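You operate a simulated robot arm through the tools that you are given. There is no shell and no other tool. Be economical: measure what you need, move in short steps, check, and stop when the job is done.

You are at the controls of a simulated two-armed robot. One attempt, no reset.

## Task
Pick up the filter from the shelf of the sump box with one hand, pass it to the other hand and put it on the shelf of the level table. Set down upright: filter.
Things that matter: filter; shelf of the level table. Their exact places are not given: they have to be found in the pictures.

The check looks at the end state, three seconds after you hand in, the way a careful person would. Anything else that was tipped, shoved, dropped, spilled or broken makes it a failure.

## Robot
Two 7-joint arms with two-finger parallel grippers on one trunk, on a base that drives. Base frame: it is fixed to the floor where the robot stands at the start and does not move with it; the origin is under the middle of the robot, x ahead of it, y to its left, z up. Lengths are in mm, angles in rad, forces in N, time in s.
The left shoulder is at the start at [60, 189, 1003], the right one opposite. With the tool pointing down near the work surface each hand reaches from about 100 to 640 mm from the robot's upright axis, wherever it stands, measured 20 degrees to its own side. Places, roughly: shelf of the level table [-300, 3800, 300]. Payload 3.43 kg a hand.
The tool frame of a hand sits at the grasp point between the pads (the TCP): z along the fingers, y along the line on which they close. The tips reach 30 mm beyond it. Largest opening 94 mm; finger width 28, thickness 10; the body of the gripper, 50 by 96 mm, starts 55 mm behind the TCP.
Orientation is that of the tool frame in the base frame, as a unit quaternion [x, y, z, w]. With the fingers straight down and closing along the base's y, the tool's x points along the base's -x, its y along +y and its z along -z.

## Interface
- The arms move only by the tool nudge_tool. It takes "left_deltas", "right_deltas" or both (then of equal length, played together; a hand with none holds still); each is a list of rows, each a list of 7 numbers: the shift along the tool's x, y, z in mm, then the turn, a rotation vector about the tool's x, y, z in rad, then the gripper command, from -1 (fully open) to 1 (shut), values between in proportion. In form: [[dx, dy, dz, ax, ay, az, jaw], ...]. A call has 1 to 8 rows; each row shifts and turns the commanded pose from where the row before left it, along the tool's axes as they then stand. A row lasts 0.2 s, in which the tool goes at most 50 mm and 0.15 rad; a call with a longer step from one row to the next is refused whole, and so is a gripper value outside its range. Where a pose cannot be reached the arm comes as near as it can. A force on the tool above 40 N (or 10 N above the force at the start of the call, whichever is more), or a blocked arm, ends the call early, and 0.2 s more pass. Each finger travels about 153 mm/s and halts on what it meets, pressing with about 40 N; the grip force reading is that of the motor and also rises with nothing between the fingers. The clock runs only during rows and for 0.2 s after the last one: add rows that do not move to give the fingers time. It gives the time, the measured TCP pose, the force on the tool (base axes), the opening and the grip force at its end, in the units of the frame above (readings bear some noise), with the torque about the TCP (base axes, N m) and any sound that the robot's microphone picked up.
- Cameras (640 x 400 px; columns grow to the right, rows downward): "scene" is now at [1.7, -9.2, 1537.3]; the picture's right is [-0.15, -0.99, 0.00], its down [-0.88, 0.13, -0.46] and it looks along [0.46, -0.07, -0.89] (base axes); focal length 286 px, centre (320, 200). "left" rides on the left gripper at [76, -14, -102] in its tool frame; the picture's right is [0.18, 0.98, 0.00], its down [-0.75, 0.14, -0.64] and it looks along [-0.63, 0.12, 0.77] (tool axes); focal length 243 px, centre (320, 200). "right" rides on the right gripper at [76, 14, -103] in its tool frame; the picture's right is [-0.18, 0.98, 0.00], its down [-0.75, -0.14, -0.64] and it looks along [-0.63, -0.12, 0.77] (tool axes); focal length 243 px, centre (320, 200).
- get_image(camera): a new picture of that camera. No time passes.
- lift_body(by): slides the trunk up (or, below 0, down) by that many mm; the arms and the scene camera ride with it, the base frame stays. It gives what a move gives, with no picture.
- base_move(legs): drives the robot by 1 to 6 legs, each [ahead, left, turn to the left] in mm, mm and rad, along the robot's own axes; the way and the turn of a leg run together, so that a leg with both is an arc; at most 1500 mm and 3.142 rad a leg. The arms and the cameras ride along, it lands a little off, and it stops where it bumps. It gives what a move gives.
- pan_tilt(pan, tilt): turns the head with the scene camera to pan (to the left, within 1.501 rad either way) and tilt (down, from -0.506 to 1.204), counted from straight ahead of the robot. It gives what a move gives.
- probe_pixels(camera, pixels): there is no depth. For up to 12 entries [column, row, z] of the newest picture of that camera ("zoom" is the newest enlarged one), the place [x, y] in the base frame at which the ray of that pixel passes the height z, good to about 3 mm. No time passes.
- close_up(camera, box): a new picture of the part [left, top, right, bottom] of that camera's present view, enlarged. No time passes.
- hand_in(): hands the job in; it is judged then, once.

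Go step by step. Measure first, check grasps and placings, and put right what went wrong. The budget is 80 turns and 70 pictures, counting those below and the enlarged ones. Unless the task says otherwise, let go and move clear before handing in, and close with one line.

The tools are called after "Request:" by a JSON object that holds its "api" and its "payload". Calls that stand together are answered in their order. nudge_tool: Moves the arms, as the interface text tells. Its arguments: {"type":"object","properties":{"left_deltas":{"type":"array","items":{"type":"array","items":{"type":"number"}}},"right_deltas":{"type":"array","items":{"type":"array","items":{"type":"number"}}}},"required":[]} The other tools are called the same way: lift_body (by) slides the trunk up or down; base_move (legs) drives the base; pan_tilt (pan, tilt) turns the head that bears the scene camera; get_image (camera) takes a picture; probe_pixels (camera, pixels) gives the place at which the rays of pixels pass given heights; close_up (camera, box) takes an enlarged picture of a part of a camera's view; hand_in () hands the job in.

At the start:

```text
time: 0.0
left_tcp_pos: [412.9, -21.3, 833.9]
left_ee_rot: [0.0, 1.0, 0.0, 0.0]
left_contact_force: [-0.3, 1.5, 0.5]
left_moment: [-0.02, -0.02, -0.01]
left_finger_gap: 94.0
left_grip_force: 0.1
right_tcp_pos: [305.5, -275.9, 834.4]
right_ee_rot: [0.0, 1.0, -0.001, 0.001]
right_contact_force: [0.3, 0.2, -0.1]
right_moment: [0.03, 0.01, 0.04]
right_finger_gap: 94.0
right_grip_force: 0.0
trunk travel left (down, up): [-675.0, 315.0]
robot x, y, heading: [3.6, 0.3, -0.003]
head pan, tilt: [-0.147, 1.087]
```

scene: 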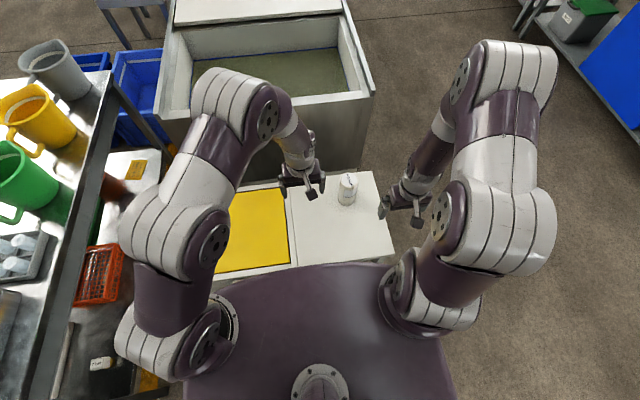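
right: 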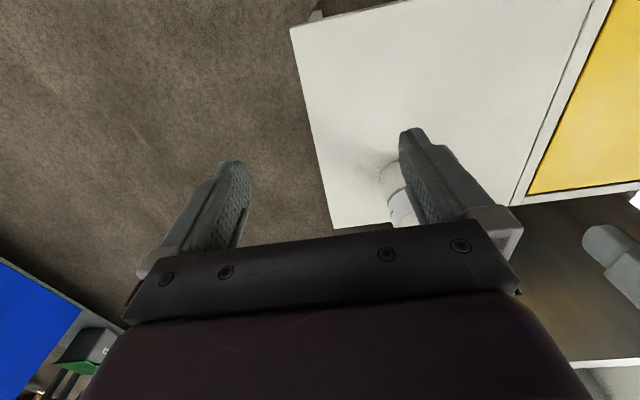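
left: 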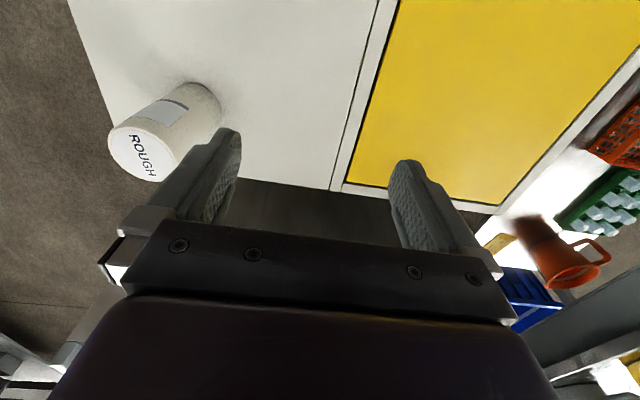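

The scene picture shows a white canister near pixel (347,188), labelled "ROUGH", standing on the white shelf before the sump box. I'll enlarge it and measure it.

Request:
{"api": "close_up", "payload": {"camera": "scene", "box": [220, 130, 420, 255]}}

Request:
{"api": "close_up", "payload": {"camera": "left", "box": [60, 40, 260, 200]}}

Request:
{"api": "probe_pixels", "payload": {"camera": "left", "pixels": [[141, 157, 600], [141, 157, 650], [141, 157, 700], [200, 85, 600], [200, 85, 550], [220, 105, 600]]}}

Request:
{"api": "probe_pixels", "payload": {"camera": "scene", "pixels": [[349, 178, 600], [349, 178, 650], [349, 178, 700], [345, 200, 600], [345, 200, 550], [372, 172, 600], [395, 250, 600], [285, 190, 600]]}}

```text
3.20 times, centred on (320, 192) of scene
```

zoom: 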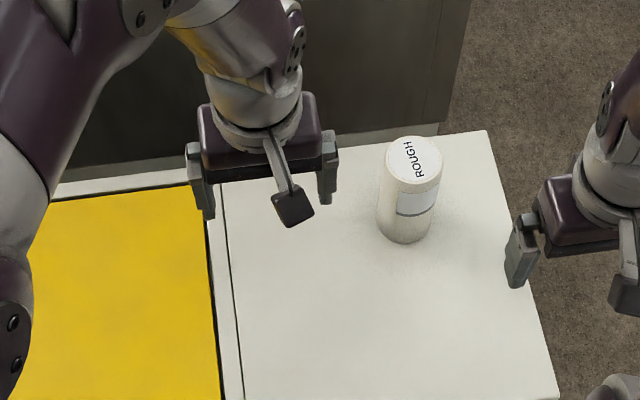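

```text
2.50 times, centred on (160, 120) of left
```

zoom: 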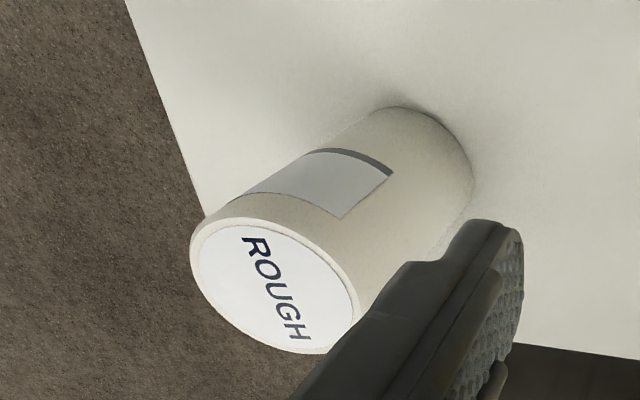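

```text
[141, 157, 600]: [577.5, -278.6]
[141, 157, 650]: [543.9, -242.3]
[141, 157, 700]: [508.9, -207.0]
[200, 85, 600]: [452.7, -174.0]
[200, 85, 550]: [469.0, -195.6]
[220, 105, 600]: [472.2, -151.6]
```

```text
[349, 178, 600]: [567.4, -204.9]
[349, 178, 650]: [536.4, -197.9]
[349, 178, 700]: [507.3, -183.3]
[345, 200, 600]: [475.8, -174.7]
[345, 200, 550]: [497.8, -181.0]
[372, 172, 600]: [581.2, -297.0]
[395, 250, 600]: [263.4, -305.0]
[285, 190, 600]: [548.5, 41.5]
```

The canister stands near (476,-172) with its top at about z=745. I'll probe its outline in the newest enlargement to get the diameter and base.

Request:
{"api": "probe_pixels", "payload": {"camera": "zoom", "pixels": [[190, 250, 745], [360, 318, 745], [225, 215, 745], [315, 353, 745], [275, 287, 745], [400, 107, 600], [472, 170, 600], [462, 215, 600], [340, 135, 600]]}}

Request:
{"api": "pan_tilt", "payload": {"pan": 1.45, "tilt": 0.35}}

Request:
{"api": "get_image", "payload": {"camera": "scene"}}

```text
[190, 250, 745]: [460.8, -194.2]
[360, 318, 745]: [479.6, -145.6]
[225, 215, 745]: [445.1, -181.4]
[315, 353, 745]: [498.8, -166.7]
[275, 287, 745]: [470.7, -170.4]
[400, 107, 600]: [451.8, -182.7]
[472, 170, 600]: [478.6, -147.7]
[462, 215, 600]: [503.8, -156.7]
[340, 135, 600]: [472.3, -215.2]
```

```text
time: 1.7
left_tcp_pos: [411.7, -21.5, 833.5]
left_ee_rot: [0.0, 1.0, 0.0, 0.0]
left_contact_force: [-0.3, 0.7, 0.5]
left_moment: [0.01, -0.03, 0.0]
left_finger_gap: 93.9
left_grip_force: 0.1
right_tcp_pos: [306.5, -276.6, 834.9]
right_ee_rot: [0.001, 1.0, 0.0, 0.0]
right_contact_force: [0.1, -0.5, -0.1]
right_moment: [-0.03, 0.0, 0.01]
right_finger_gap: 93.8
right_grip_force: 0.0
trunk travel left (down, up): [-675.0, 315.0]
robot x, y, heading: [-4.5, -3.6, 0.005]
head pan, tilt: [1.45, 0.351]
```

```text
64 pictures are left
```

scene: 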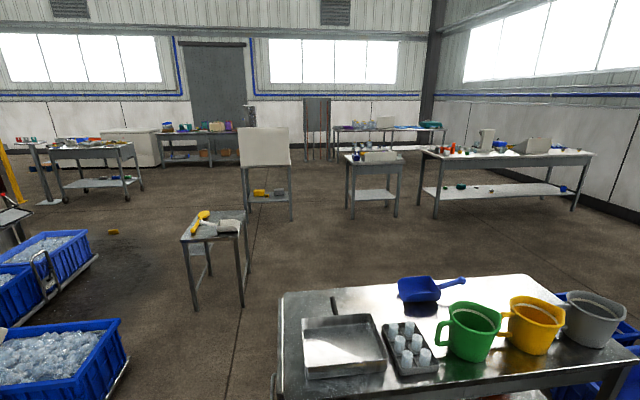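

The diameter is about 54 mm, so it fits in the jaws, and the centre is about (474,-171). In the new view, [-300,3800,300] falls at about pixel (265,195), the stand with the white board; I'll enlarge it.

Request:
{"api": "close_up", "payload": {"camera": "scene", "box": [200, 110, 340, 230]}}

Request:
{"api": "probe_pixels", "payload": {"camera": "scene", "pixels": [[247, 204, 300], [292, 202, 300], [289, 192, 300], [243, 214, 0], [291, 218, 0], [242, 167, 600], [291, 165, 600]]}}

```text
3.33 times, centred on (270, 170) of scene
```

zoom: 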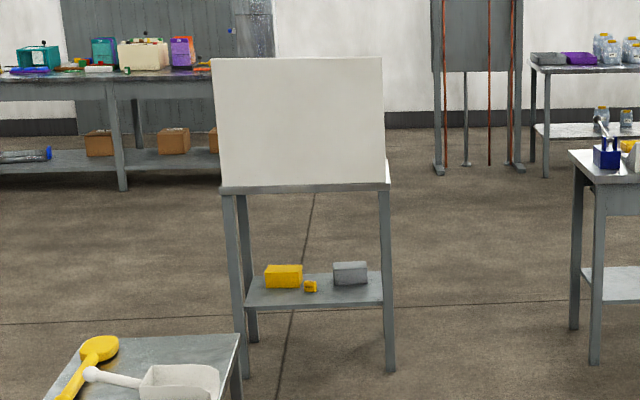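

```text
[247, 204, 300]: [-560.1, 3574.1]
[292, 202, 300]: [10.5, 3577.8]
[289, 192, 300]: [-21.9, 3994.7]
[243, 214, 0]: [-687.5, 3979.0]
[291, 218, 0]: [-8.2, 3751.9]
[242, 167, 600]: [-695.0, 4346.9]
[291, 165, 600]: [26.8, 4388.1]
```

The target is the stand with the board: its shelf is at z≈300, spans about x -560..10 and y 3570..4000, and has items towards the back. I'll move the left hand aside and bring the right hand over the filter.

Request:
{"api": "nudge_tool", "payload": {"left_deltas": [[0, 30, 0, 0, 0, 0, -1], [0, 30, 0, 0, 0, 0, -1], [0, 30, 0, 0, 0, 0, -1], [0, 30, 0, 0, 0, 0, -1], [0, 20, 0, 0, 0, 0, -1], [0, 0, 0, 0, 0, 0, -1]], "right_deltas": [[-28, 17, 0, 0, 0, 0, -1], [-28, 18, 0, 0, 0, 0, -1], [-28, 18, 0, 0, 0, 0, -1], [-28, 18, 0, 0, 0, 0, -1], [-28, 17, 0, 0, 0, 0, -1], [-28, 17, 0, 0, 0, 0, -1]]}}

Request:
{"api": "pan_tilt", "payload": {"pan": -0.15, "tilt": 1.08}}

Request:
{"api": "get_image", "payload": {"camera": "right"}}

Request:
{"api": "get_image", "payload": {"camera": "scene"}}

```text
time: 3.1
left_tcp_pos: [412.8, 119.7, 832.9]
left_ee_rot: [0.0, 1.0, 0.0, -0.001]
left_contact_force: [0.9, -0.3, 0.5]
left_moment: [0.0, -0.03, -0.02]
left_finger_gap: 94.0
left_grip_force: 0.0
right_tcp_pos: [476.0, -170.3, 835.2]
right_ee_rot: [0.0, 1.0, 0.0, 0.0]
right_contact_force: [0.7, -0.2, -0.1]
right_moment: [-0.05, 0.0, -0.01]
right_finger_gap: 94.2
right_grip_force: 0.1
trunk travel left (down, up): [-675.0, 315.0]
robot x, y, heading: [2.3, 1.3, -0.002]
head pan, tilt: [1.45, 0.351]
```

```text
time: 4.7
left_tcp_pos: [411.3, 118.8, 832.7]
left_ee_rot: [0.0, 1.0, -0.001, 0.0]
left_contact_force: [0.2, 0.1, 0.3]
left_moment: [0.01, 0.01, -0.01]
left_finger_gap: 94.2
left_grip_force: 0.0
right_tcp_pos: [474.4, -168.8, 834.7]
right_ee_rot: [-0.001, 1.0, 0.001, -0.001]
right_contact_force: [0.0, 0.9, 0.3]
right_moment: [0.01, -0.01, 0.03]
right_finger_gap: 93.8
right_grip_force: 0.0
trunk travel left (down, up): [-675.0, 315.0]
robot x, y, heading: [-1.9, 0.8, -0.004]
head pan, tilt: [-0.15, 1.08]
```

```text
62 pictures are left
```

right: 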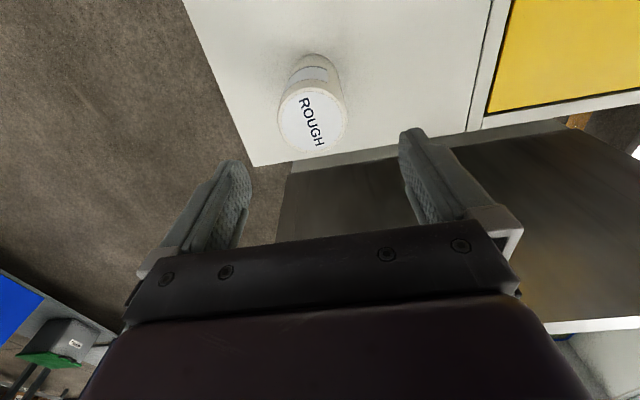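

```text
61 pictures are left
```

scene: 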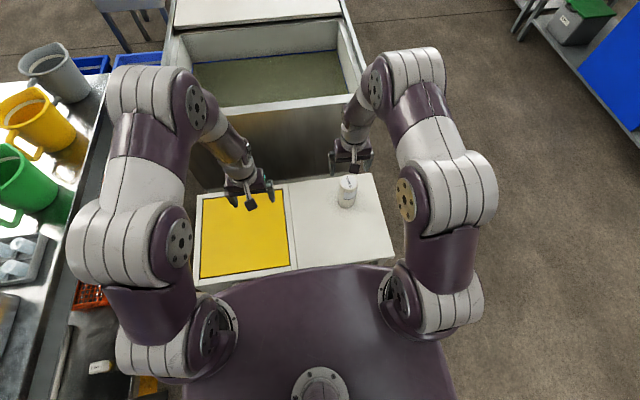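

The right camera now sees the lid, centred at (312,122). I'll find the lid's height by comparing its size and place across the views.

Request:
{"api": "probe_pixels", "payload": {"camera": "right", "pixels": [[312, 122, 745], [312, 122, 700], [312, 122, 650], [278, 118, 700], [347, 123, 700], [278, 118, 745], [347, 123, 745], [316, 53, 600], [316, 53, 550], [316, 53, 500]]}}

Request:
{"api": "close_up", "payload": {"camera": "scene", "box": [300, 140, 400, 220]}}

```text
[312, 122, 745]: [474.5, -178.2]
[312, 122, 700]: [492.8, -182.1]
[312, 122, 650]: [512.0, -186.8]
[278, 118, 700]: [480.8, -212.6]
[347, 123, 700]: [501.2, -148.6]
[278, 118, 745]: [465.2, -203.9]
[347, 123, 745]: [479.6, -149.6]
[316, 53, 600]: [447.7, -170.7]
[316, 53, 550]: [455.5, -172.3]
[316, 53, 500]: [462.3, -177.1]
```

```text
5.00 times, centred on (350, 180) of scene
```

zoom: 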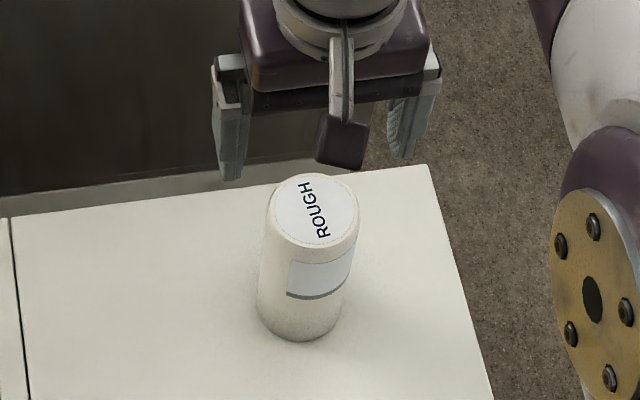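

Request:
{"api": "probe_pixels", "payload": {"camera": "zoom", "pixels": [[316, 211, 760], [316, 211, 745], [316, 211, 730], [316, 211, 715], [316, 211, 700], [300, 310, 600], [258, 300, 600], [341, 310, 600], [300, 341, 600]]}}

```text
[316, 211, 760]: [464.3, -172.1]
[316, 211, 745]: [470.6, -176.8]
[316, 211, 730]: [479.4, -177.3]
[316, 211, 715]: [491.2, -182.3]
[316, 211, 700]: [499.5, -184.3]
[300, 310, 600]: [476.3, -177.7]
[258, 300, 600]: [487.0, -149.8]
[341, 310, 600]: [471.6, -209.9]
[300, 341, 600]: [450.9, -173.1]
```

The views agree: the axis is at about (474,-176), the lid at z≈742 and the base at 600. I'll shift 6 mm in -y and go down to TCP z≈724.

Request:
{"api": "nudge_tool", "payload": {"right_deltas": [[0, -6, 20, 0, 0, 0, -1], [0, 0, 30, 0, 0, 0, -1], [0, 0, 30, 0, 0, 0, -1], [0, 0, 20, 0, 0, 0, -1], [0, 0, 10, 0, 0, 0, -1], [0, 0, 0, 0, 0, 0, -1]]}}

Request:
{"api": "close_up", "payload": {"camera": "scene", "box": [300, 140, 400, 220]}}

Request:
{"api": "get_image", "payload": {"camera": "right"}}

```text
time: 6.1
left_tcp_pos: [411.2, 120.5, 833.9]
left_ee_rot: [0.0, 1.0, 0.0, -0.001]
left_contact_force: [-0.6, 0.5, -0.2]
left_moment: [0.02, -0.01, 0.03]
left_finger_gap: 94.0
left_grip_force: 0.0
right_tcp_pos: [474.0, -176.2, 724.2]
right_ee_rot: [0.0, 1.0, 0.001, 0.0]
right_contact_force: [-0.1, 0.5, 0.7]
right_moment: [0.02, 0.02, 0.02]
right_finger_gap: 94.1
right_grip_force: 0.1
trunk travel left (down, up): [-675.0, 315.0]
robot x, y, heading: [-0.1, 2.4, 0.0]
head pan, tilt: [-0.15, 1.08]
```

```text
5.00 times, centred on (350, 180) of scene
```

zoom: 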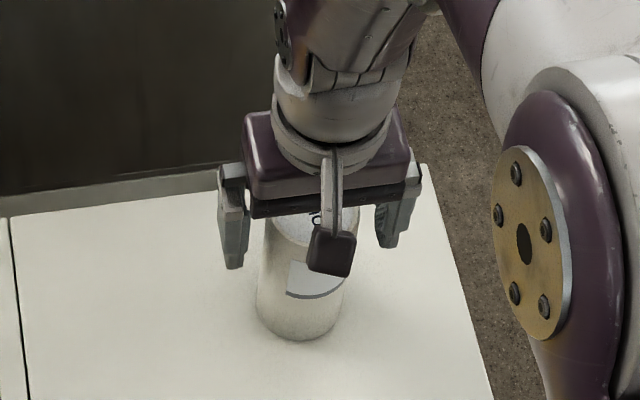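

```text
58 pictures are left
```

right: 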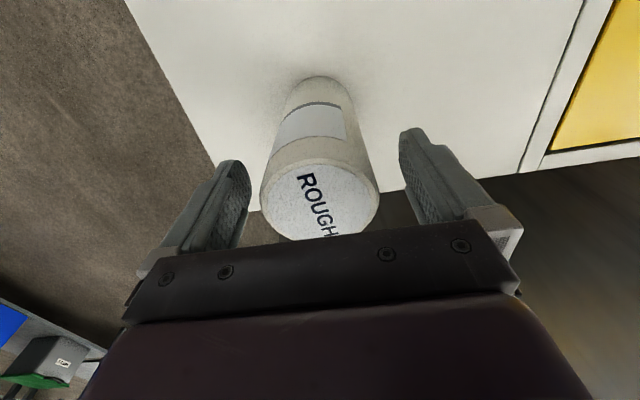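

The filter sits centred between the fingers, so I'll close gently in steps and check.

Request:
{"api": "nudge_tool", "payload": {"right_deltas": [[0, 0, 0, 0, 0, 0, -0.3], [0, 0, 0, 0, 0, 0, 0.0], [0, 0, 0, 0, 0, 0, 0.3], [0, 0, 0, 0, 0, 0, 1], [0, 0, 0, 0, 0, 0, 1], [0, 0, 0, 0, 0, 0, 1]]}}

Request:
{"api": "get_image", "payload": {"camera": "right"}}

```text
time: 7.5
left_tcp_pos: [413.7, 118.8, 834.9]
left_ee_rot: [0.001, 1.0, 0.0, -0.001]
left_contact_force: [1.0, -0.7, -0.7]
left_moment: [0.0, 0.0, 0.01]
left_finger_gap: 93.8
left_grip_force: 0.1
right_tcp_pos: [476.0, -177.6, 724.4]
right_ee_rot: [0.0, 1.0, 0.001, 0.0]
right_contact_force: [2.0, -1.0, 1.2]
right_moment: [0.01, -0.13, -0.05]
right_finger_gap: 64.3
right_grip_force: 39.9
trunk travel left (down, up): [-675.0, 315.0]
robot x, y, heading: [2.3, 0.9, -0.004]
head pan, tilt: [-0.15, 1.08]
```

```text
57 pictures are left
```

right: 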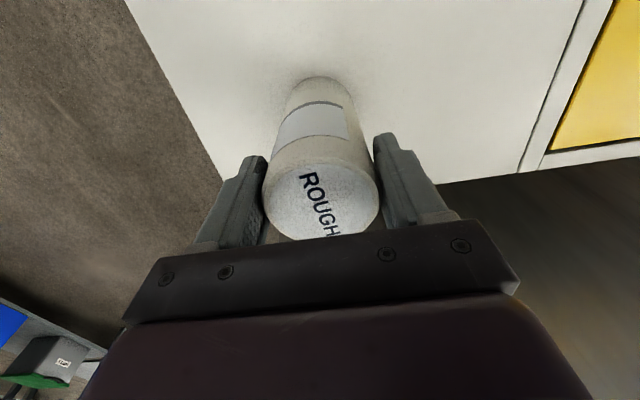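

The grip holds at a 64 mm gap with 40 N. I'll lift straight up, then bring it a little back and towards the middle.

Request:
{"api": "nudge_tool", "payload": {"right_deltas": [[0, 0, -15, 0, 0, 0, 1], [0, 0, -30, 0, 0, 0, 1], [0, 0, -35, 0, 0, 0, 1], [0, 0, -35, 0, 0, 0, 1], [0, 0, -35, 0, 0, 0, 1], [0, 0, -30, 0, 0, 0, 1], [0, 0, -20, 0, 0, 0, 1], [0, 0, 0, 0, 0, 0, 1]], "left_deltas": [[0, 15, 0, 0, 0, 0, -1], [0, 20, 0, 0, 0, 0, -1], [0, 20, 0, 0, 0, 0, -1], [0, 15, 0, 0, 0, 0, -1], [0, 0, 0, 0, 0, 0, -1], [0, 0, 0, 0, 0, 0, -1], [0, 0, 0, 0, 0, 0, -1], [0, 0, 0, 0, 0, 0, -1]]}}

Request:
{"api": "get_image", "payload": {"camera": "scene"}}

```text
time: 9.3
left_tcp_pos: [411.1, 188.1, 832.0]
left_ee_rot: [0.0, 1.0, 0.001, 0.0]
left_contact_force: [-0.2, -0.7, 0.8]
left_moment: [0.0, -0.02, -0.02]
left_finger_gap: 94.1
left_grip_force: 0.1
right_tcp_pos: [472.8, -180.1, 925.5]
right_ee_rot: [0.0, 1.0, 0.001, 0.001]
right_contact_force: [-0.2, -0.6, -0.6]
right_moment: [-0.01, 0.0, 0.02]
right_finger_gap: 0.1
right_grip_force: 32.9
trunk travel left (down, up): [-675.0, 315.0]
robot x, y, heading: [0.3, -4.1, -0.002]
head pan, tilt: [-0.15, 1.08]
```

```text
56 pictures are left
```

scene: 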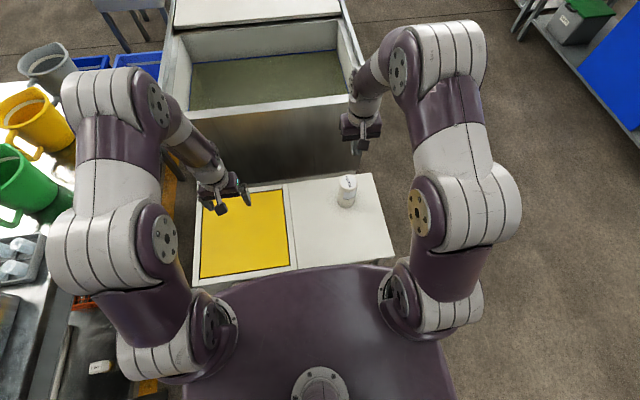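

The fingers are shut on nothing (gap 0.1): the filter slipped out and still stands on the shelf. I'll open, look closely at its shape, and find out why.

Request:
{"api": "close_up", "payload": {"camera": "scene", "box": [310, 155, 390, 225]}}

Request:
{"api": "nudge_tool", "payload": {"right_deltas": [[0, 0, 0, 0, 0, 0, -1], [0, 0, 0, 0, 0, 0, -1], [0, 0, 0, 0, 0, 0, -1]]}}

Request:
{"api": "close_up", "payload": {"camera": "right", "box": [250, 20, 410, 160]}}

Request:
{"api": "get_image", "payload": {"camera": "left"}}

```text
5.71 times, centred on (350, 190) of scene
```

zoom: 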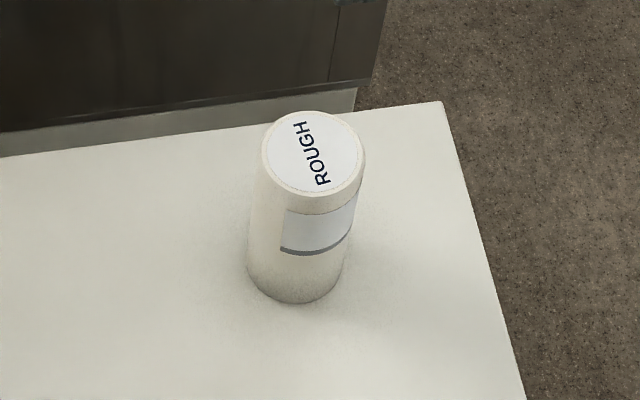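

```text
time: 10.1
left_tcp_pos: [412.5, 187.3, 832.7]
left_ee_rot: [-0.001, 1.0, 0.0, 0.0]
left_contact_force: [0.2, -0.4, -0.4]
left_moment: [0.03, 0.01, -0.02]
left_finger_gap: 94.2
left_grip_force: 0.0
right_tcp_pos: [473.5, -180.3, 925.2]
right_ee_rot: [0.001, 1.0, 0.0, 0.0]
right_contact_force: [0.3, -1.0, 0.4]
right_moment: [0.01, 0.01, 0.0]
right_finger_gap: 94.0
right_grip_force: 0.1
trunk travel left (down, up): [-675.0, 315.0]
robot x, y, heading: [3.4, 1.8, 0.005]
head pan, tilt: [-0.15, 1.08]
```

```text
2.86 times, centred on (330, 90) of right
```

zoom: 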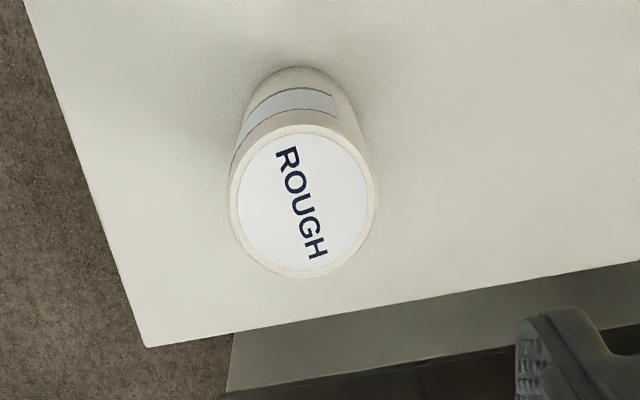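

```text
53 pictures are left
```

left: 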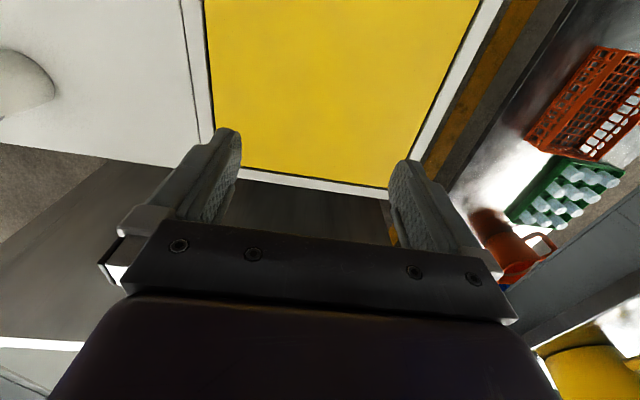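

Its spot is unchanged. I'll re-measure the lid height and the shelf height from this higher right-hand view, because the 64 mm gap doesn't match the 54 mm I measured.

Request:
{"api": "probe_pixels", "payload": {"camera": "zoom", "pixels": [[302, 202, 745], [302, 202, 730], [302, 202, 715], [302, 202, 700], [227, 200, 745], [378, 200, 745], [227, 200, 710], [378, 200, 710], [298, 66, 600], [298, 66, 570]]}}

Request:
{"api": "close_up", "payload": {"camera": "scene", "box": [310, 155, 390, 225]}}

Request:
{"api": "probe_pixels", "payload": {"camera": "zoom", "pixels": [[313, 153, 745], [313, 153, 730], [313, 153, 715], [313, 153, 700], [262, 150, 745], [366, 155, 745], [262, 150, 710], [366, 155, 710], [247, 270, 600], [343, 275, 600], [297, 304, 600], [297, 304, 570]]}}

```text
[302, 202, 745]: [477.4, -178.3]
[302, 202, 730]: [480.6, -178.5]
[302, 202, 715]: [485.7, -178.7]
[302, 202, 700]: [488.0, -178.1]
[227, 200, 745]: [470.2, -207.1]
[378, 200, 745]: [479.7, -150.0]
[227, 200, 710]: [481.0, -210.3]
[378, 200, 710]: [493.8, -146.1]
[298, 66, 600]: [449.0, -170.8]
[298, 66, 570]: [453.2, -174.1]
```

```text
5.71 times, centred on (350, 190) of scene
```

zoom: 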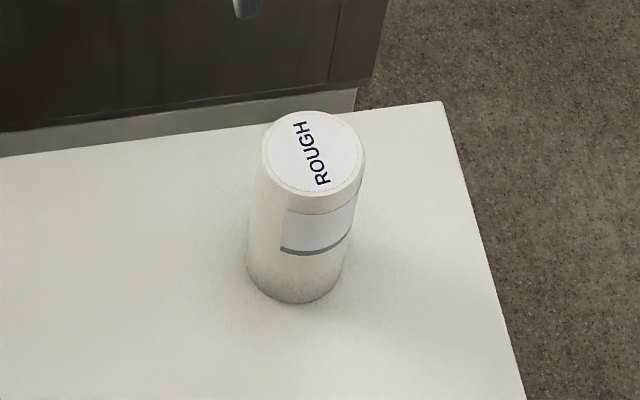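

```text
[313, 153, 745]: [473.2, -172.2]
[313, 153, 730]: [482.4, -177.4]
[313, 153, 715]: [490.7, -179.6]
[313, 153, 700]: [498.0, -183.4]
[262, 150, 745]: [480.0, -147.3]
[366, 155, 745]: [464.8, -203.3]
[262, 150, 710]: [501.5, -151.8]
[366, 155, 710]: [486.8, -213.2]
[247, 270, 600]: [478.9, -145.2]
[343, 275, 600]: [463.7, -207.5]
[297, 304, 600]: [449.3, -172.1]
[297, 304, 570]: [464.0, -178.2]
```

The views settle on an axis near (480,-177), the lid at z≈735, the base at 600 and a 63 mm diameter, so the last grip held only the upper rim. I'll re-grip lower (TCP z≈693, palm still clear of the lid) and lift slowly.

Request:
{"api": "nudge_tool", "payload": {"right_deltas": [[-5, 2, 40, 0, 0, 0, -1], [0, 0, 45, 0, 0, 0, -1], [0, 0, 45, 0, 0, 0, -1], [0, 0, 40, 0, 0, 0, -1], [0, 0, 30, 0, 0, 0, -1], [0, 0, 20, 0, 0, 0, -1], [0, 0, 12, 0, 0, 0, -1], [0, 0, 0, 0, 0, 0, -1]]}}

Request:
{"api": "close_up", "payload": {"camera": "scene", "box": [300, 140, 400, 220]}}

```text
time: 11.9
left_tcp_pos: [411.5, 189.2, 832.9]
left_ee_rot: [-0.001, 1.0, 0.0, 0.0]
left_contact_force: [0.0, -0.1, -0.1]
left_moment: [-0.02, 0.0, -0.02]
left_finger_gap: 93.8
left_grip_force: 0.1
right_tcp_pos: [479.0, -175.4, 692.8]
right_ee_rot: [0.0, 1.0, 0.0, -0.001]
right_contact_force: [-0.2, 0.7, 1.1]
right_moment: [-0.01, -0.01, -0.01]
right_finger_gap: 94.2
right_grip_force: 0.0
trunk travel left (down, up): [-675.0, 315.0]
robot x, y, heading: [2.9, -0.7, -0.003]
head pan, tilt: [-0.15, 1.08]
```

```text
5.00 times, centred on (350, 180) of scene
```

zoom: 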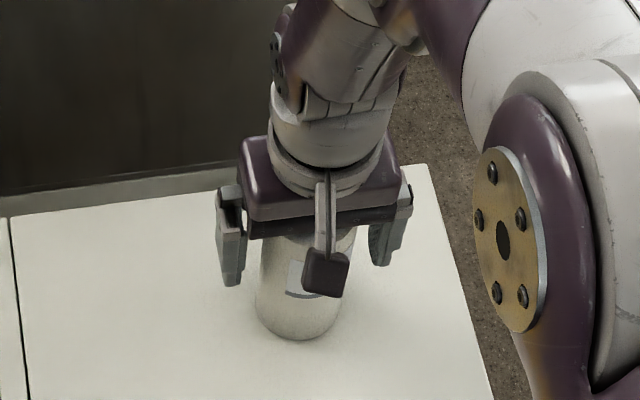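

No contact yet. I'll close, then lift a slow 8 mm to read the load and watch for slip.

Request:
{"api": "nudge_tool", "payload": {"right_deltas": [[0, 0, 0, 0, 0, 0, 0.0], [0, 0, 0, 0, 0, 0, 0.3], [0, 0, 0, 0, 0, 0, 1], [0, 0, 0, 0, 0, 0, 1], [0, 0, 0, 0, 0, 0, 1]]}}

Request:
{"api": "nudge_tool", "payload": {"right_deltas": [[0, 0, -2, 0, 0, 0, 1], [0, 0, -2, 0, 0, 0, 1], [0, 0, -2, 0, 0, 0, 1], [0, 0, -2, 0, 0, 0, 1]]}}

Request:
{"api": "close_up", "payload": {"camera": "scene", "box": [300, 140, 400, 220]}}

```text
time: 13.1
left_tcp_pos: [411.7, 188.1, 833.5]
left_ee_rot: [0.0, 1.0, 0.0, 0.0]
left_contact_force: [0.6, 0.6, -0.1]
left_moment: [0.03, -0.01, 0.0]
left_finger_gap: 93.9
left_grip_force: 0.1
right_tcp_pos: [479.0, -176.4, 692.7]
right_ee_rot: [0.0, 1.0, 0.0, 0.0]
right_contact_force: [1.2, 0.3, -0.9]
right_moment: [0.04, -0.03, -0.02]
right_finger_gap: 62.0
right_grip_force: 40.0
trunk travel left (down, up): [-675.0, 315.0]
robot x, y, heading: [-5.1, 4.0, 0.003]
head pan, tilt: [-0.15, 1.08]
```

```text
time: 14.1
left_tcp_pos: [411.0, 187.7, 831.3]
left_ee_rot: [0.0, 1.0, 0.0, 0.0]
left_contact_force: [-0.2, -0.1, -0.8]
left_moment: [-0.04, -0.02, 0.01]
left_finger_gap: 94.1
left_grip_force: 0.1
right_tcp_pos: [479.4, -174.8, 702.0]
right_ee_rot: [0.0, 1.0, -0.001, -0.001]
right_contact_force: [-0.6, -0.7, -3.5]
right_moment: [-0.01, 0.0, -0.03]
right_finger_gap: 61.9
right_grip_force: 40.3
trunk travel left (down, up): [-675.0, 315.0]
robot x, y, heading: [-1.1, 0.8, 0.001]
head pan, tilt: [-0.15, 1.08]
```

```text
5.00 times, centred on (350, 180) of scene
```

zoom: 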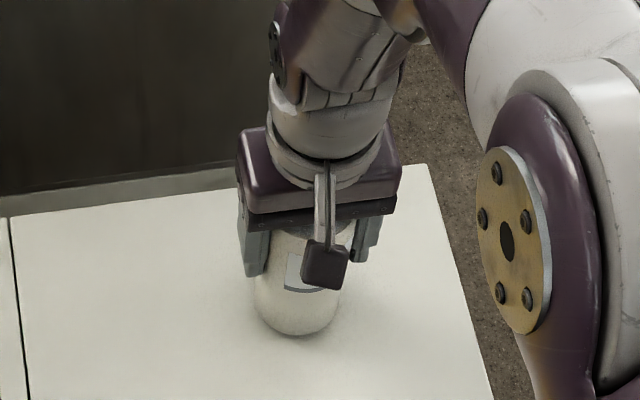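

The load reads about 3.5 N with the gap steady at 62 mm, so the filter seems held. I'll keep lifting at a moderate rate and check.

Request:
{"api": "nudge_tool", "payload": {"right_deltas": [[0, 0, -8, 0, 0, 0, 1], [0, 0, -12, 0, 0, 0, 1], [0, 0, -16, 0, 0, 0, 1], [0, 0, -20, 0, 0, 0, 1], [0, 0, -20, 0, 0, 0, 1], [0, 0, -16, 0, 0, 0, 1], [0, 0, -8, 0, 0, 0, 1], [0, 0, 0, 0, 0, 0, 1]]}}

Request:
{"api": "get_image", "payload": {"camera": "scene"}}

Request:
{"api": "get_image", "payload": {"camera": "left"}}

```text
time: 15.9
left_tcp_pos: [411.0, 188.2, 833.3]
left_ee_rot: [0.0, 1.0, 0.0, 0.001]
left_contact_force: [-0.1, -0.6, 0.0]
left_moment: [0.02, 0.05, 0.01]
left_finger_gap: 94.0
left_grip_force: 0.0
right_tcp_pos: [478.3, -175.1, 801.2]
right_ee_rot: [0.0, 1.0, 0.0, 0.0]
right_contact_force: [-0.2, -0.3, -2.5]
right_moment: [-0.02, -0.03, 0.01]
right_finger_gap: 61.9
right_grip_force: 40.1
trunk travel left (down, up): [-675.0, 315.0]
robot x, y, heading: [-2.1, 1.9, 0.0]
head pan, tilt: [-0.15, 1.08]
```

```text
49 pictures are left
```

scene: 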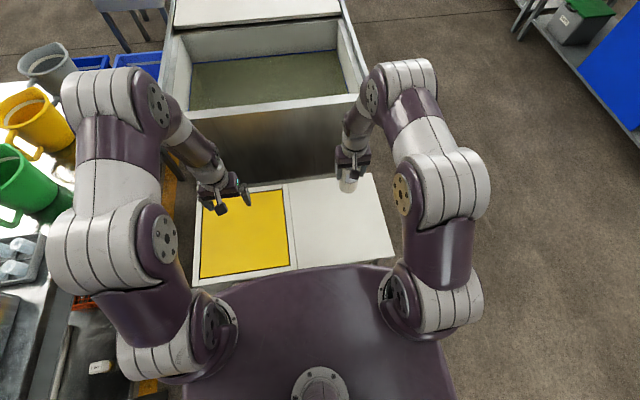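

```text
48 pictures are left
```

left: 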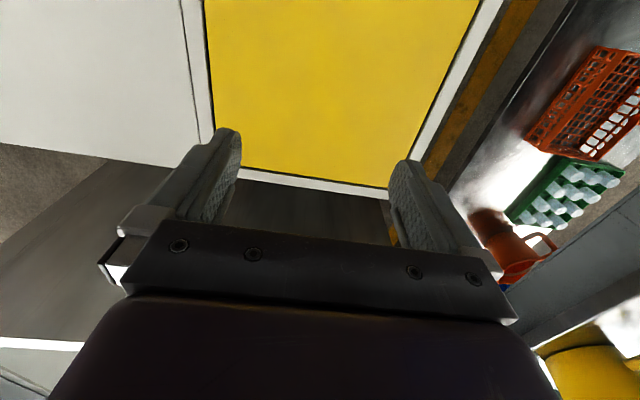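

The filter is lifted and held. I'll bring it to the middle (about y=-45, z=870) while the left hand draws back and pitches to point forward, 40° below level.

Request:
{"api": "nudge_tool", "payload": {"right_deltas": [[0, 15, -8, 0, 0, 0, 1], [0, 22, -12, 0, 0, 0, 1], [0, 25, -14, 0, 0, 0, 1], [0, 25, -14, 0, 0, 0, 1], [0, 25, -14, 0, 0, 0, 1], [0, 18, -8, 0, 0, 0, 1], [0, 0, 0, 0, 0, 0, 1]], "left_deltas": [[20, 0, 0, 0, -0.1455, 0, -1], [19.8, 0, -2.9, 0, -0.1455, 0, -1], [19.2, 0, -5.7, 0, -0.1455, 0, -1], [18.1, 0, -8.5, 0, -0.1455, 0, -1], [16.7, 0, -11, 0, -0.1455, 0, -1], [14.9, 0, -13.3, 0, -0.1455, 0, -1], [0, 0, 0, 0, 0, 0, -1]]}}

Request:
{"api": "get_image", "payload": {"camera": "scene"}}

Request:
{"api": "get_image", "payload": {"camera": "left"}}

```text
time: 17.5
left_tcp_pos: [372.1, 191.8, 879.8]
left_ee_rot: [0.001, 0.86, 0.002, 0.511]
left_contact_force: [0.8, 0.0, -0.3]
left_moment: [-0.02, 0.01, 0.0]
left_finger_gap: 93.9
left_grip_force: 0.1
right_tcp_pos: [479.2, -44.4, 869.9]
right_ee_rot: [-0.001, 1.0, 0.0, -0.001]
right_contact_force: [-0.4, 0.2, -3.6]
right_moment: [0.03, -0.01, -0.01]
right_finger_gap: 61.8
right_grip_force: 39.5
trunk travel left (down, up): [-675.0, 315.0]
robot x, y, heading: [3.9, 0.2, 0.007]
head pan, tilt: [-0.15, 1.08]
stopped in row 7 (left hand): the arm was blocked; the commanded pose is now the measured one
```

```text
47 pictures are left
```

scene: 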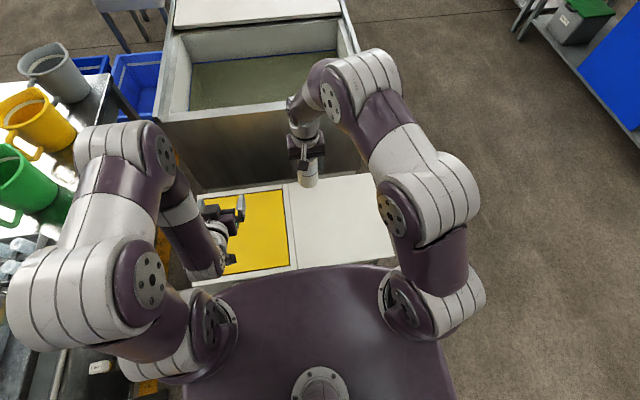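

```text
46 pictures are left
```

left: 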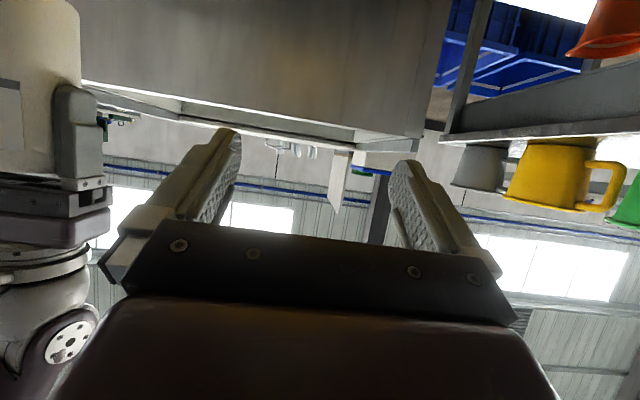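

The left arm was blocked folding that close (TCP now at [372,192,880], about 28° below level). I'll move the filter 50 mm further forward and swing the left hand in front of it, below the right fingers.

Request:
{"api": "nudge_tool", "payload": {"right_deltas": [[-10, 0, 0, 0, 0, 0, 1], [-15, 0, 0, 0, 0, 0, 1], [-15, 0, 0, 0, 0, 0, 1], [-10, 0, 0, 0, 0, 0, 1], [0, 0, 0, 0, 0, 0, 1], [0, 0, 0, 0, 0, 0, 1], [0, 0, 0, 0, 0, 0, 1], [0, 0, 0, 0, 0, 0, 1]], "left_deltas": [[4.8, -25, 10.1, 0, 0.1, 0, -1], [3.7, -25, 10.5, 0, 0.1, 0, -1], [2.7, -25, 10.8, 0, 0, 0, -1], [2.7, -25, 10.8, 0, 0, 0, -1], [2.7, -25, 10.8, 0, 0, 0, -1], [2.7, -25, 10.8, 0, 0, 0, -1], [2.7, -25, 10.8, 0, 0, 0, -1], [0, 0, 0, 0, 0, 0, -1]]}}

Request:
{"api": "get_image", "payload": {"camera": "scene"}}

Request:
{"api": "get_image", "payload": {"camera": "left"}}

```text
time: 19.3
left_tcp_pos: [418.2, 18.0, 813.7]
left_ee_rot: [0.001, 0.907, 0.003, 0.421]
left_contact_force: [-0.2, 0.3, 0.1]
left_moment: [0.01, 0.01, -0.01]
left_finger_gap: 94.0
left_grip_force: 0.0
right_tcp_pos: [528.1, -45.0, 870.8]
right_ee_rot: [0.0, 1.0, 0.0, 0.0]
right_contact_force: [-0.2, 0.1, -2.7]
right_moment: [-0.03, -0.01, -0.01]
right_finger_gap: 61.7
right_grip_force: 39.3
trunk travel left (down, up): [-675.0, 315.0]
robot x, y, heading: [-0.5, 0.3, -0.001]
head pan, tilt: [-0.15, 1.08]
```

```text
45 pictures are left
```

scene: 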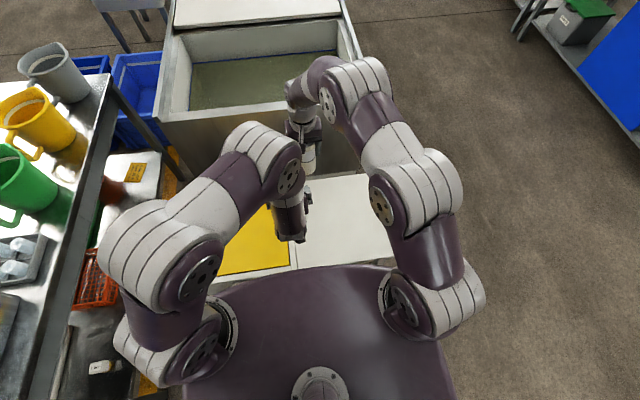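

```text
44 pictures are left
```

left: 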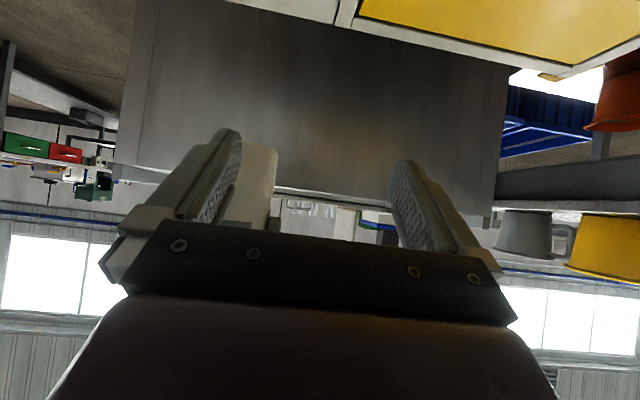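

The left hand is at [418,18,814] with the right pitch, and the filter shows at (255,180) beside its near finger. I'll slide it sideways to y=-45 and check the alignment before moving in.

Request:
{"api": "nudge_tool", "payload": {"left_deltas": [[3.2, -22, 1, 0, 0, 0, -1], [1, -22, 1, 0, 0, 0, -1], [0, -19, 0.5, 0, 0, 0, -1], [0, 0, 0, 0, 0, 0, -1]]}}

Request:
{"api": "get_image", "payload": {"camera": "left"}}

Request:
{"api": "close_up", "payload": {"camera": "scene", "box": [240, 90, 380, 200]}}

```text
time: 20.3
left_tcp_pos: [416.4, -46.8, 810.4]
left_ee_rot: [0.001, 0.907, 0.002, 0.422]
left_contact_force: [0.4, -0.5, 0.3]
left_moment: [0.0, -0.04, 0.0]
left_finger_gap: 94.0
left_grip_force: 0.1
right_tcp_pos: [527.4, -44.8, 869.7]
right_ee_rot: [0.0, 1.0, 0.0, 0.0]
right_contact_force: [0.4, 0.2, -3.9]
right_moment: [-0.01, -0.03, -0.02]
right_finger_gap: 61.8
right_grip_force: 40.2
trunk travel left (down, up): [-675.0, 315.0]
robot x, y, heading: [-0.7, -1.9, -0.003]
head pan, tilt: [-0.15, 1.08]
```

```text
43 pictures are left
```

left: 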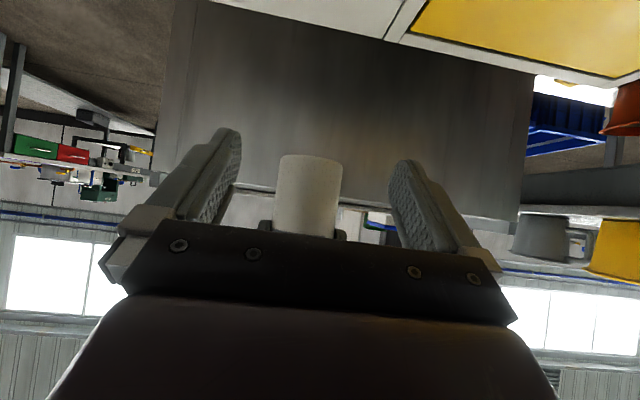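

```text
3.64 times, centred on (310, 145) of scene
```

zoom: 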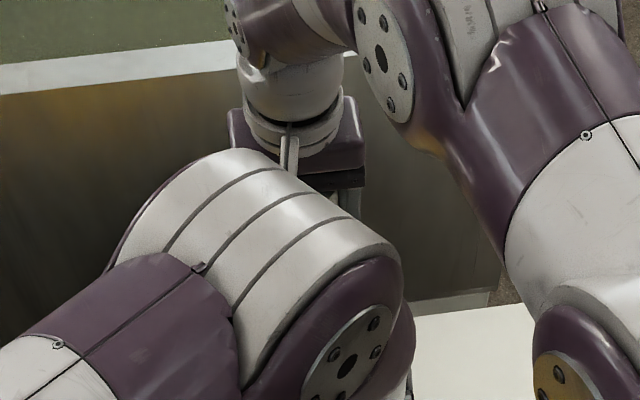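

The filter, centred at (308,195), sits midway between the left fingers. I'll move in 102 mm along +x, stopping about 9 mm short of its axis so the palm clears the filter wall.

Request:
{"api": "nudge_tool", "payload": {"left_deltas": [[-12.9, 1, 15.3, 0, 0, 0, -1], [-12.9, 1, 15.3, 0, 0, 0, -1], [-12.9, 0, 15.3, 0, 0, 0, -1], [-9.6, 0, 11.5, 0, 0, 0, -1], [-7.7, 0, 9.2, 0, 0, 0, -1], [0, 0, 0, 0, 0, 0, -1]]}}

Request:
{"api": "get_image", "payload": {"camera": "left"}}

Request:
{"api": "get_image", "payload": {"camera": "right"}}

```text
time: 21.7
left_tcp_pos: [501.3, -42.2, 808.7]
left_ee_rot: [0.001, 0.907, 0.002, 0.421]
left_contact_force: [0.0, -1.2, -0.4]
left_moment: [-0.02, 0.01, 0.02]
left_finger_gap: 93.9
left_grip_force: 0.1
right_tcp_pos: [528.9, -44.7, 870.2]
right_ee_rot: [0.0, 1.0, 0.0, 0.0]
right_contact_force: [-1.0, 0.2, -2.9]
right_moment: [0.0, 0.02, -0.01]
right_finger_gap: 61.7
right_grip_force: 39.7
trunk travel left (down, up): [-675.0, 315.0]
robot x, y, heading: [0.8, 0.4, -0.001]
head pan, tilt: [-0.15, 1.08]
```

```text
41 pictures are left
```

left: 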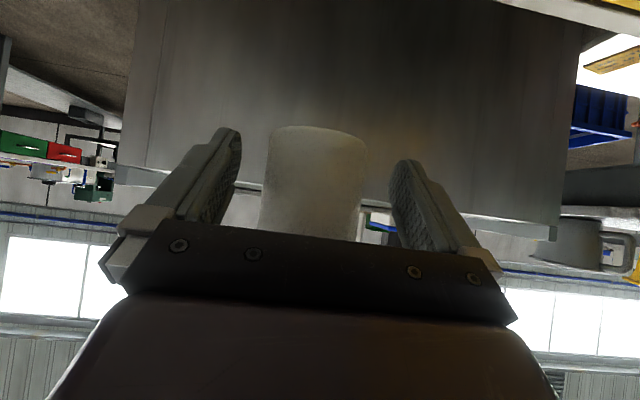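

```text
40 pictures are left
```

right: 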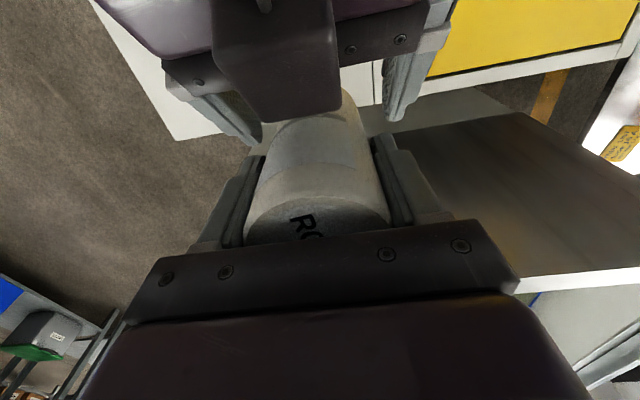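

The filter sits between the left fingers with no contact. I need about 16 mm more so the pads cover its axis, then I'll close the left fingers.

Request:
{"api": "nudge_tool", "payload": {"left_deltas": [[-3.9, -1, 4.6, 0, 0, 0, -1], [-3.9, -1, 4.6, 0, 0, 0, -1], [-2.6, 0, 3.1, 0, 0, 0, -1], [0, 0, 0, 0, 0, 0, -1]]}}

Request:
{"api": "get_image", "payload": {"camera": "left"}}

Request:
{"api": "get_image", "payload": {"camera": "right"}}

```text
time: 22.5
left_tcp_pos: [517.6, -45.6, 809.3]
left_ee_rot: [0.001, 0.907, 0.002, 0.42]
left_contact_force: [-5.0, 0.5, 0.2]
left_moment: [-0.02, -0.35, 0.0]
left_finger_gap: 93.9
left_grip_force: 0.0
right_tcp_pos: [531.2, -44.5, 870.6]
right_ee_rot: [0.0, 1.0, 0.001, 0.006]
right_contact_force: [4.6, 0.2, -2.7]
right_moment: [0.0, 0.06, 0.04]
right_finger_gap: 61.7
right_grip_force: 40.4
trunk travel left (down, up): [-675.0, 315.0]
robot x, y, heading: [2.4, 0.7, 0.004]
head pan, tilt: [-0.15, 1.08]
stopped in row 4 (right hand): the force on the tool passed its limit (the readings are from after the stop); the commanded pose is now the measured one
```

```text
39 pictures are left
```

left: 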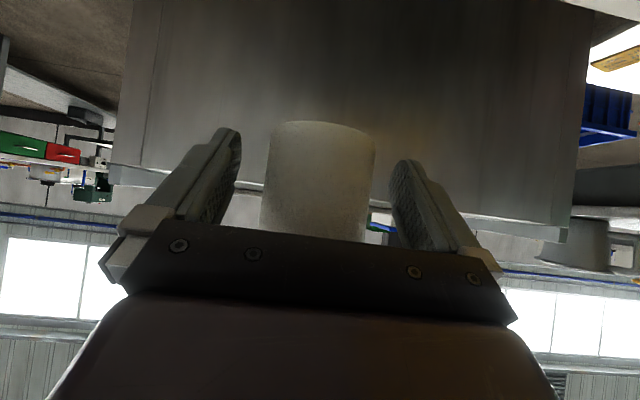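

```text
38 pictures are left
```

right: 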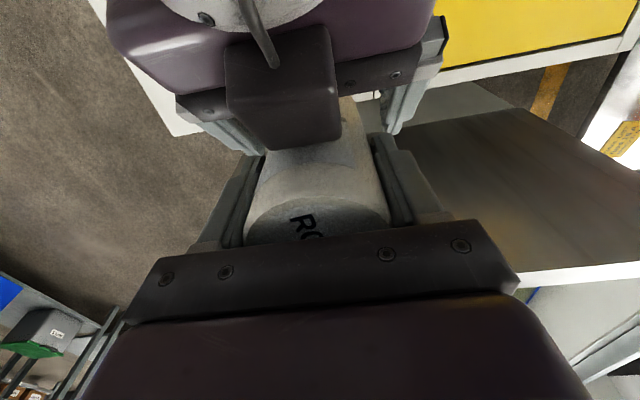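

The left hand met the filter wall at about z=880 (5 N, 70 mm above the TCP, from a box on the gripper's upper side). I'll back off 3 mm, where the pads still cover the filter axis, and close the left fingers.

Request:
{"api": "nudge_tool", "payload": {"left_deltas": [[2.2, 0.8, -2.6, 0, 0, 0, -1], [0, 0, 0, 0, 0, 0, -0.3], [0, 0, 0, 0, 0, 0, 0.1], [0, 0, 0, 0, 0, 0, 0.25], [0, 0, 0, 0, 0, 0, 0.3], [0, 0, 0, 0, 0, 0, 1], [0, 0, 0, 0, 0, 0, 1], [0, 0, 0, 0, 0, 0, 1]]}}

Request:
{"api": "get_image", "payload": {"camera": "left"}}

```text
time: 24.3
left_tcp_pos: [515.1, -45.2, 809.4]
left_ee_rot: [0.001, 0.908, 0.003, 0.42]
left_contact_force: [4.2, -10.7, -0.1]
left_moment: [0.28, 0.01, -0.17]
left_finger_gap: 62.0
left_grip_force: 39.4
right_tcp_pos: [531.1, -44.4, 871.3]
right_ee_rot: [-0.001, 1.0, 0.001, 0.007]
right_contact_force: [-3.4, 11.0, -3.2]
right_moment: [0.37, 0.2, 0.04]
right_finger_gap: 61.7
right_grip_force: 40.0
trunk travel left (down, up): [-675.0, 315.0]
robot x, y, heading: [3.1, -0.8, -0.0]
head pan, tilt: [-0.15, 1.08]
```

```text
37 pictures are left
```

left: 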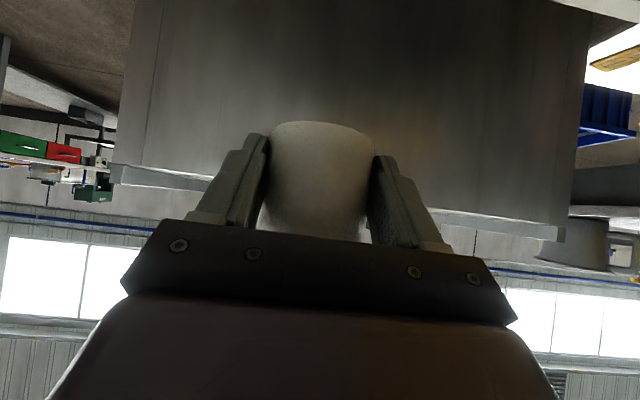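

Both hands hold the filter (gaps 62.0 and 61.7 mm). I'll ease the 11 N sideways strain by 0.8 mm, then open the right hand while the left keeps its grip.

Request:
{"api": "nudge_tool", "payload": {"left_deltas": [[0, -0.8, 0, 0, 0, 0, 1], [0, 0, 0, 0, 0, 0, 1], [0, 0, 0, 0, 0, 0, 1], [0, 0, 0, 0, 0, 0, 1], [0, 0, 0, 0, 0, 0, 1]], "right_deltas": [[0, 0, 0, 0, 0, 0, 1], [0, 0, 0, 0, 0, 0, 0.2], [0, 0, 0, 0, 0, 0, -0.4], [0, 0, 0, 0, 0, 0, -1], [0, 0, 0, 0, 0, 0, -1]]}}

Request:
{"api": "get_image", "payload": {"camera": "right"}}

```text
time: 25.5
left_tcp_pos: [514.1, -45.0, 808.7]
left_ee_rot: [0.002, 0.908, 0.002, 0.42]
left_contact_force: [0.6, 0.8, 0.5]
left_moment: [0.02, 0.06, 0.03]
left_finger_gap: 61.9
left_grip_force: 40.3
right_tcp_pos: [531.6, -45.6, 871.1]
right_ee_rot: [0.0, 1.0, 0.0, 0.006]
right_contact_force: [-0.5, -0.3, -0.6]
right_moment: [0.03, -0.02, -0.04]
right_finger_gap: 93.9
right_grip_force: 0.1
trunk travel left (down, up): [-675.0, 315.0]
robot x, y, heading: [-0.7, -2.0, 0.001]
head pan, tilt: [-0.15, 1.08]
```

```text
36 pictures are left
```

right: 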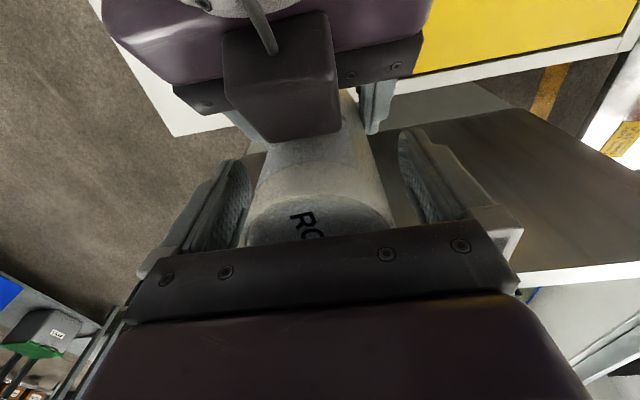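

The right fingers are open and the filter stayed in the left hand. I'll raise the right hand straight up, then move it off to the right.

Request:
{"api": "nudge_tool", "payload": {"right_deltas": [[0, 0, -20, 0, 0, 0, -1], [0, 0, -30, 0, 0, 0, -1], [0, 0, -40, 0, 0, 0, -1], [0, 0, -40, 0, 0, 0, -1], [0, -40, 0, 0, 0, 0, -1], [0, -45, 0, 0, 0, 0, -1], [0, -45, 0, 0, 0, 0, -1], [0, -45, 0, 0, 0, 0, -1]]}}

Request:
{"api": "get_image", "payload": {"camera": "scene"}}

Request:
{"api": "get_image", "payload": {"camera": "left"}}

```text
time: 27.3
left_tcp_pos: [514.9, -45.7, 807.1]
left_ee_rot: [0.001, 0.907, 0.004, 0.42]
left_contact_force: [-0.2, 0.1, 0.5]
left_moment: [0.01, 0.07, 0.01]
left_finger_gap: 61.8
left_grip_force: 39.8
right_tcp_pos: [522.6, -224.7, 993.2]
right_ee_rot: [-0.001, 1.0, 0.001, 0.007]
right_contact_force: [0.7, -0.1, -0.4]
right_moment: [0.02, 0.0, -0.04]
right_finger_gap: 93.8
right_grip_force: 0.0
right hand out of reach, approached as far as the arm can: row 4
trunk travel left (down, up): [-675.0, 315.0]
robot x, y, heading: [2.2, -2.5, 0.0]
head pan, tilt: [-0.15, 1.08]
```

```text
35 pictures are left
```

scene: 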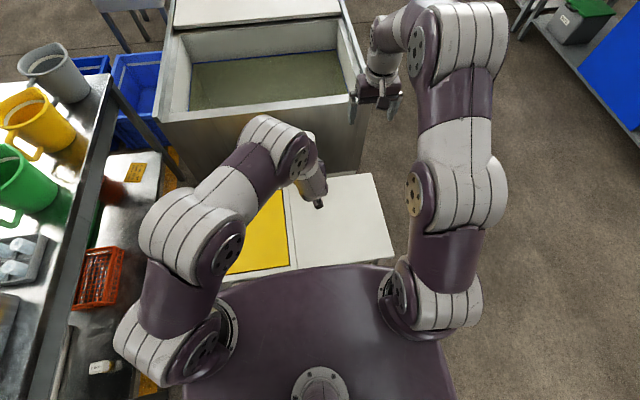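

```text
34 pictures are left
```

left: 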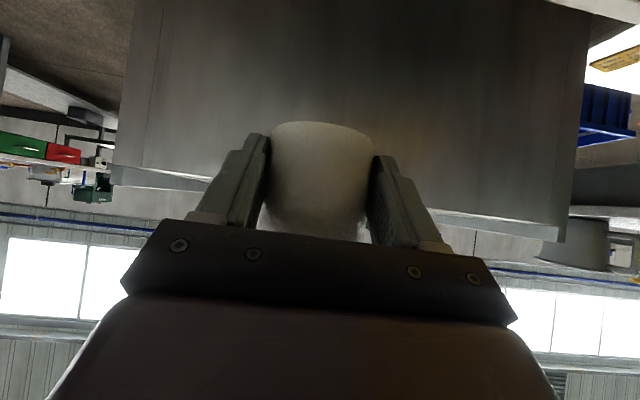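

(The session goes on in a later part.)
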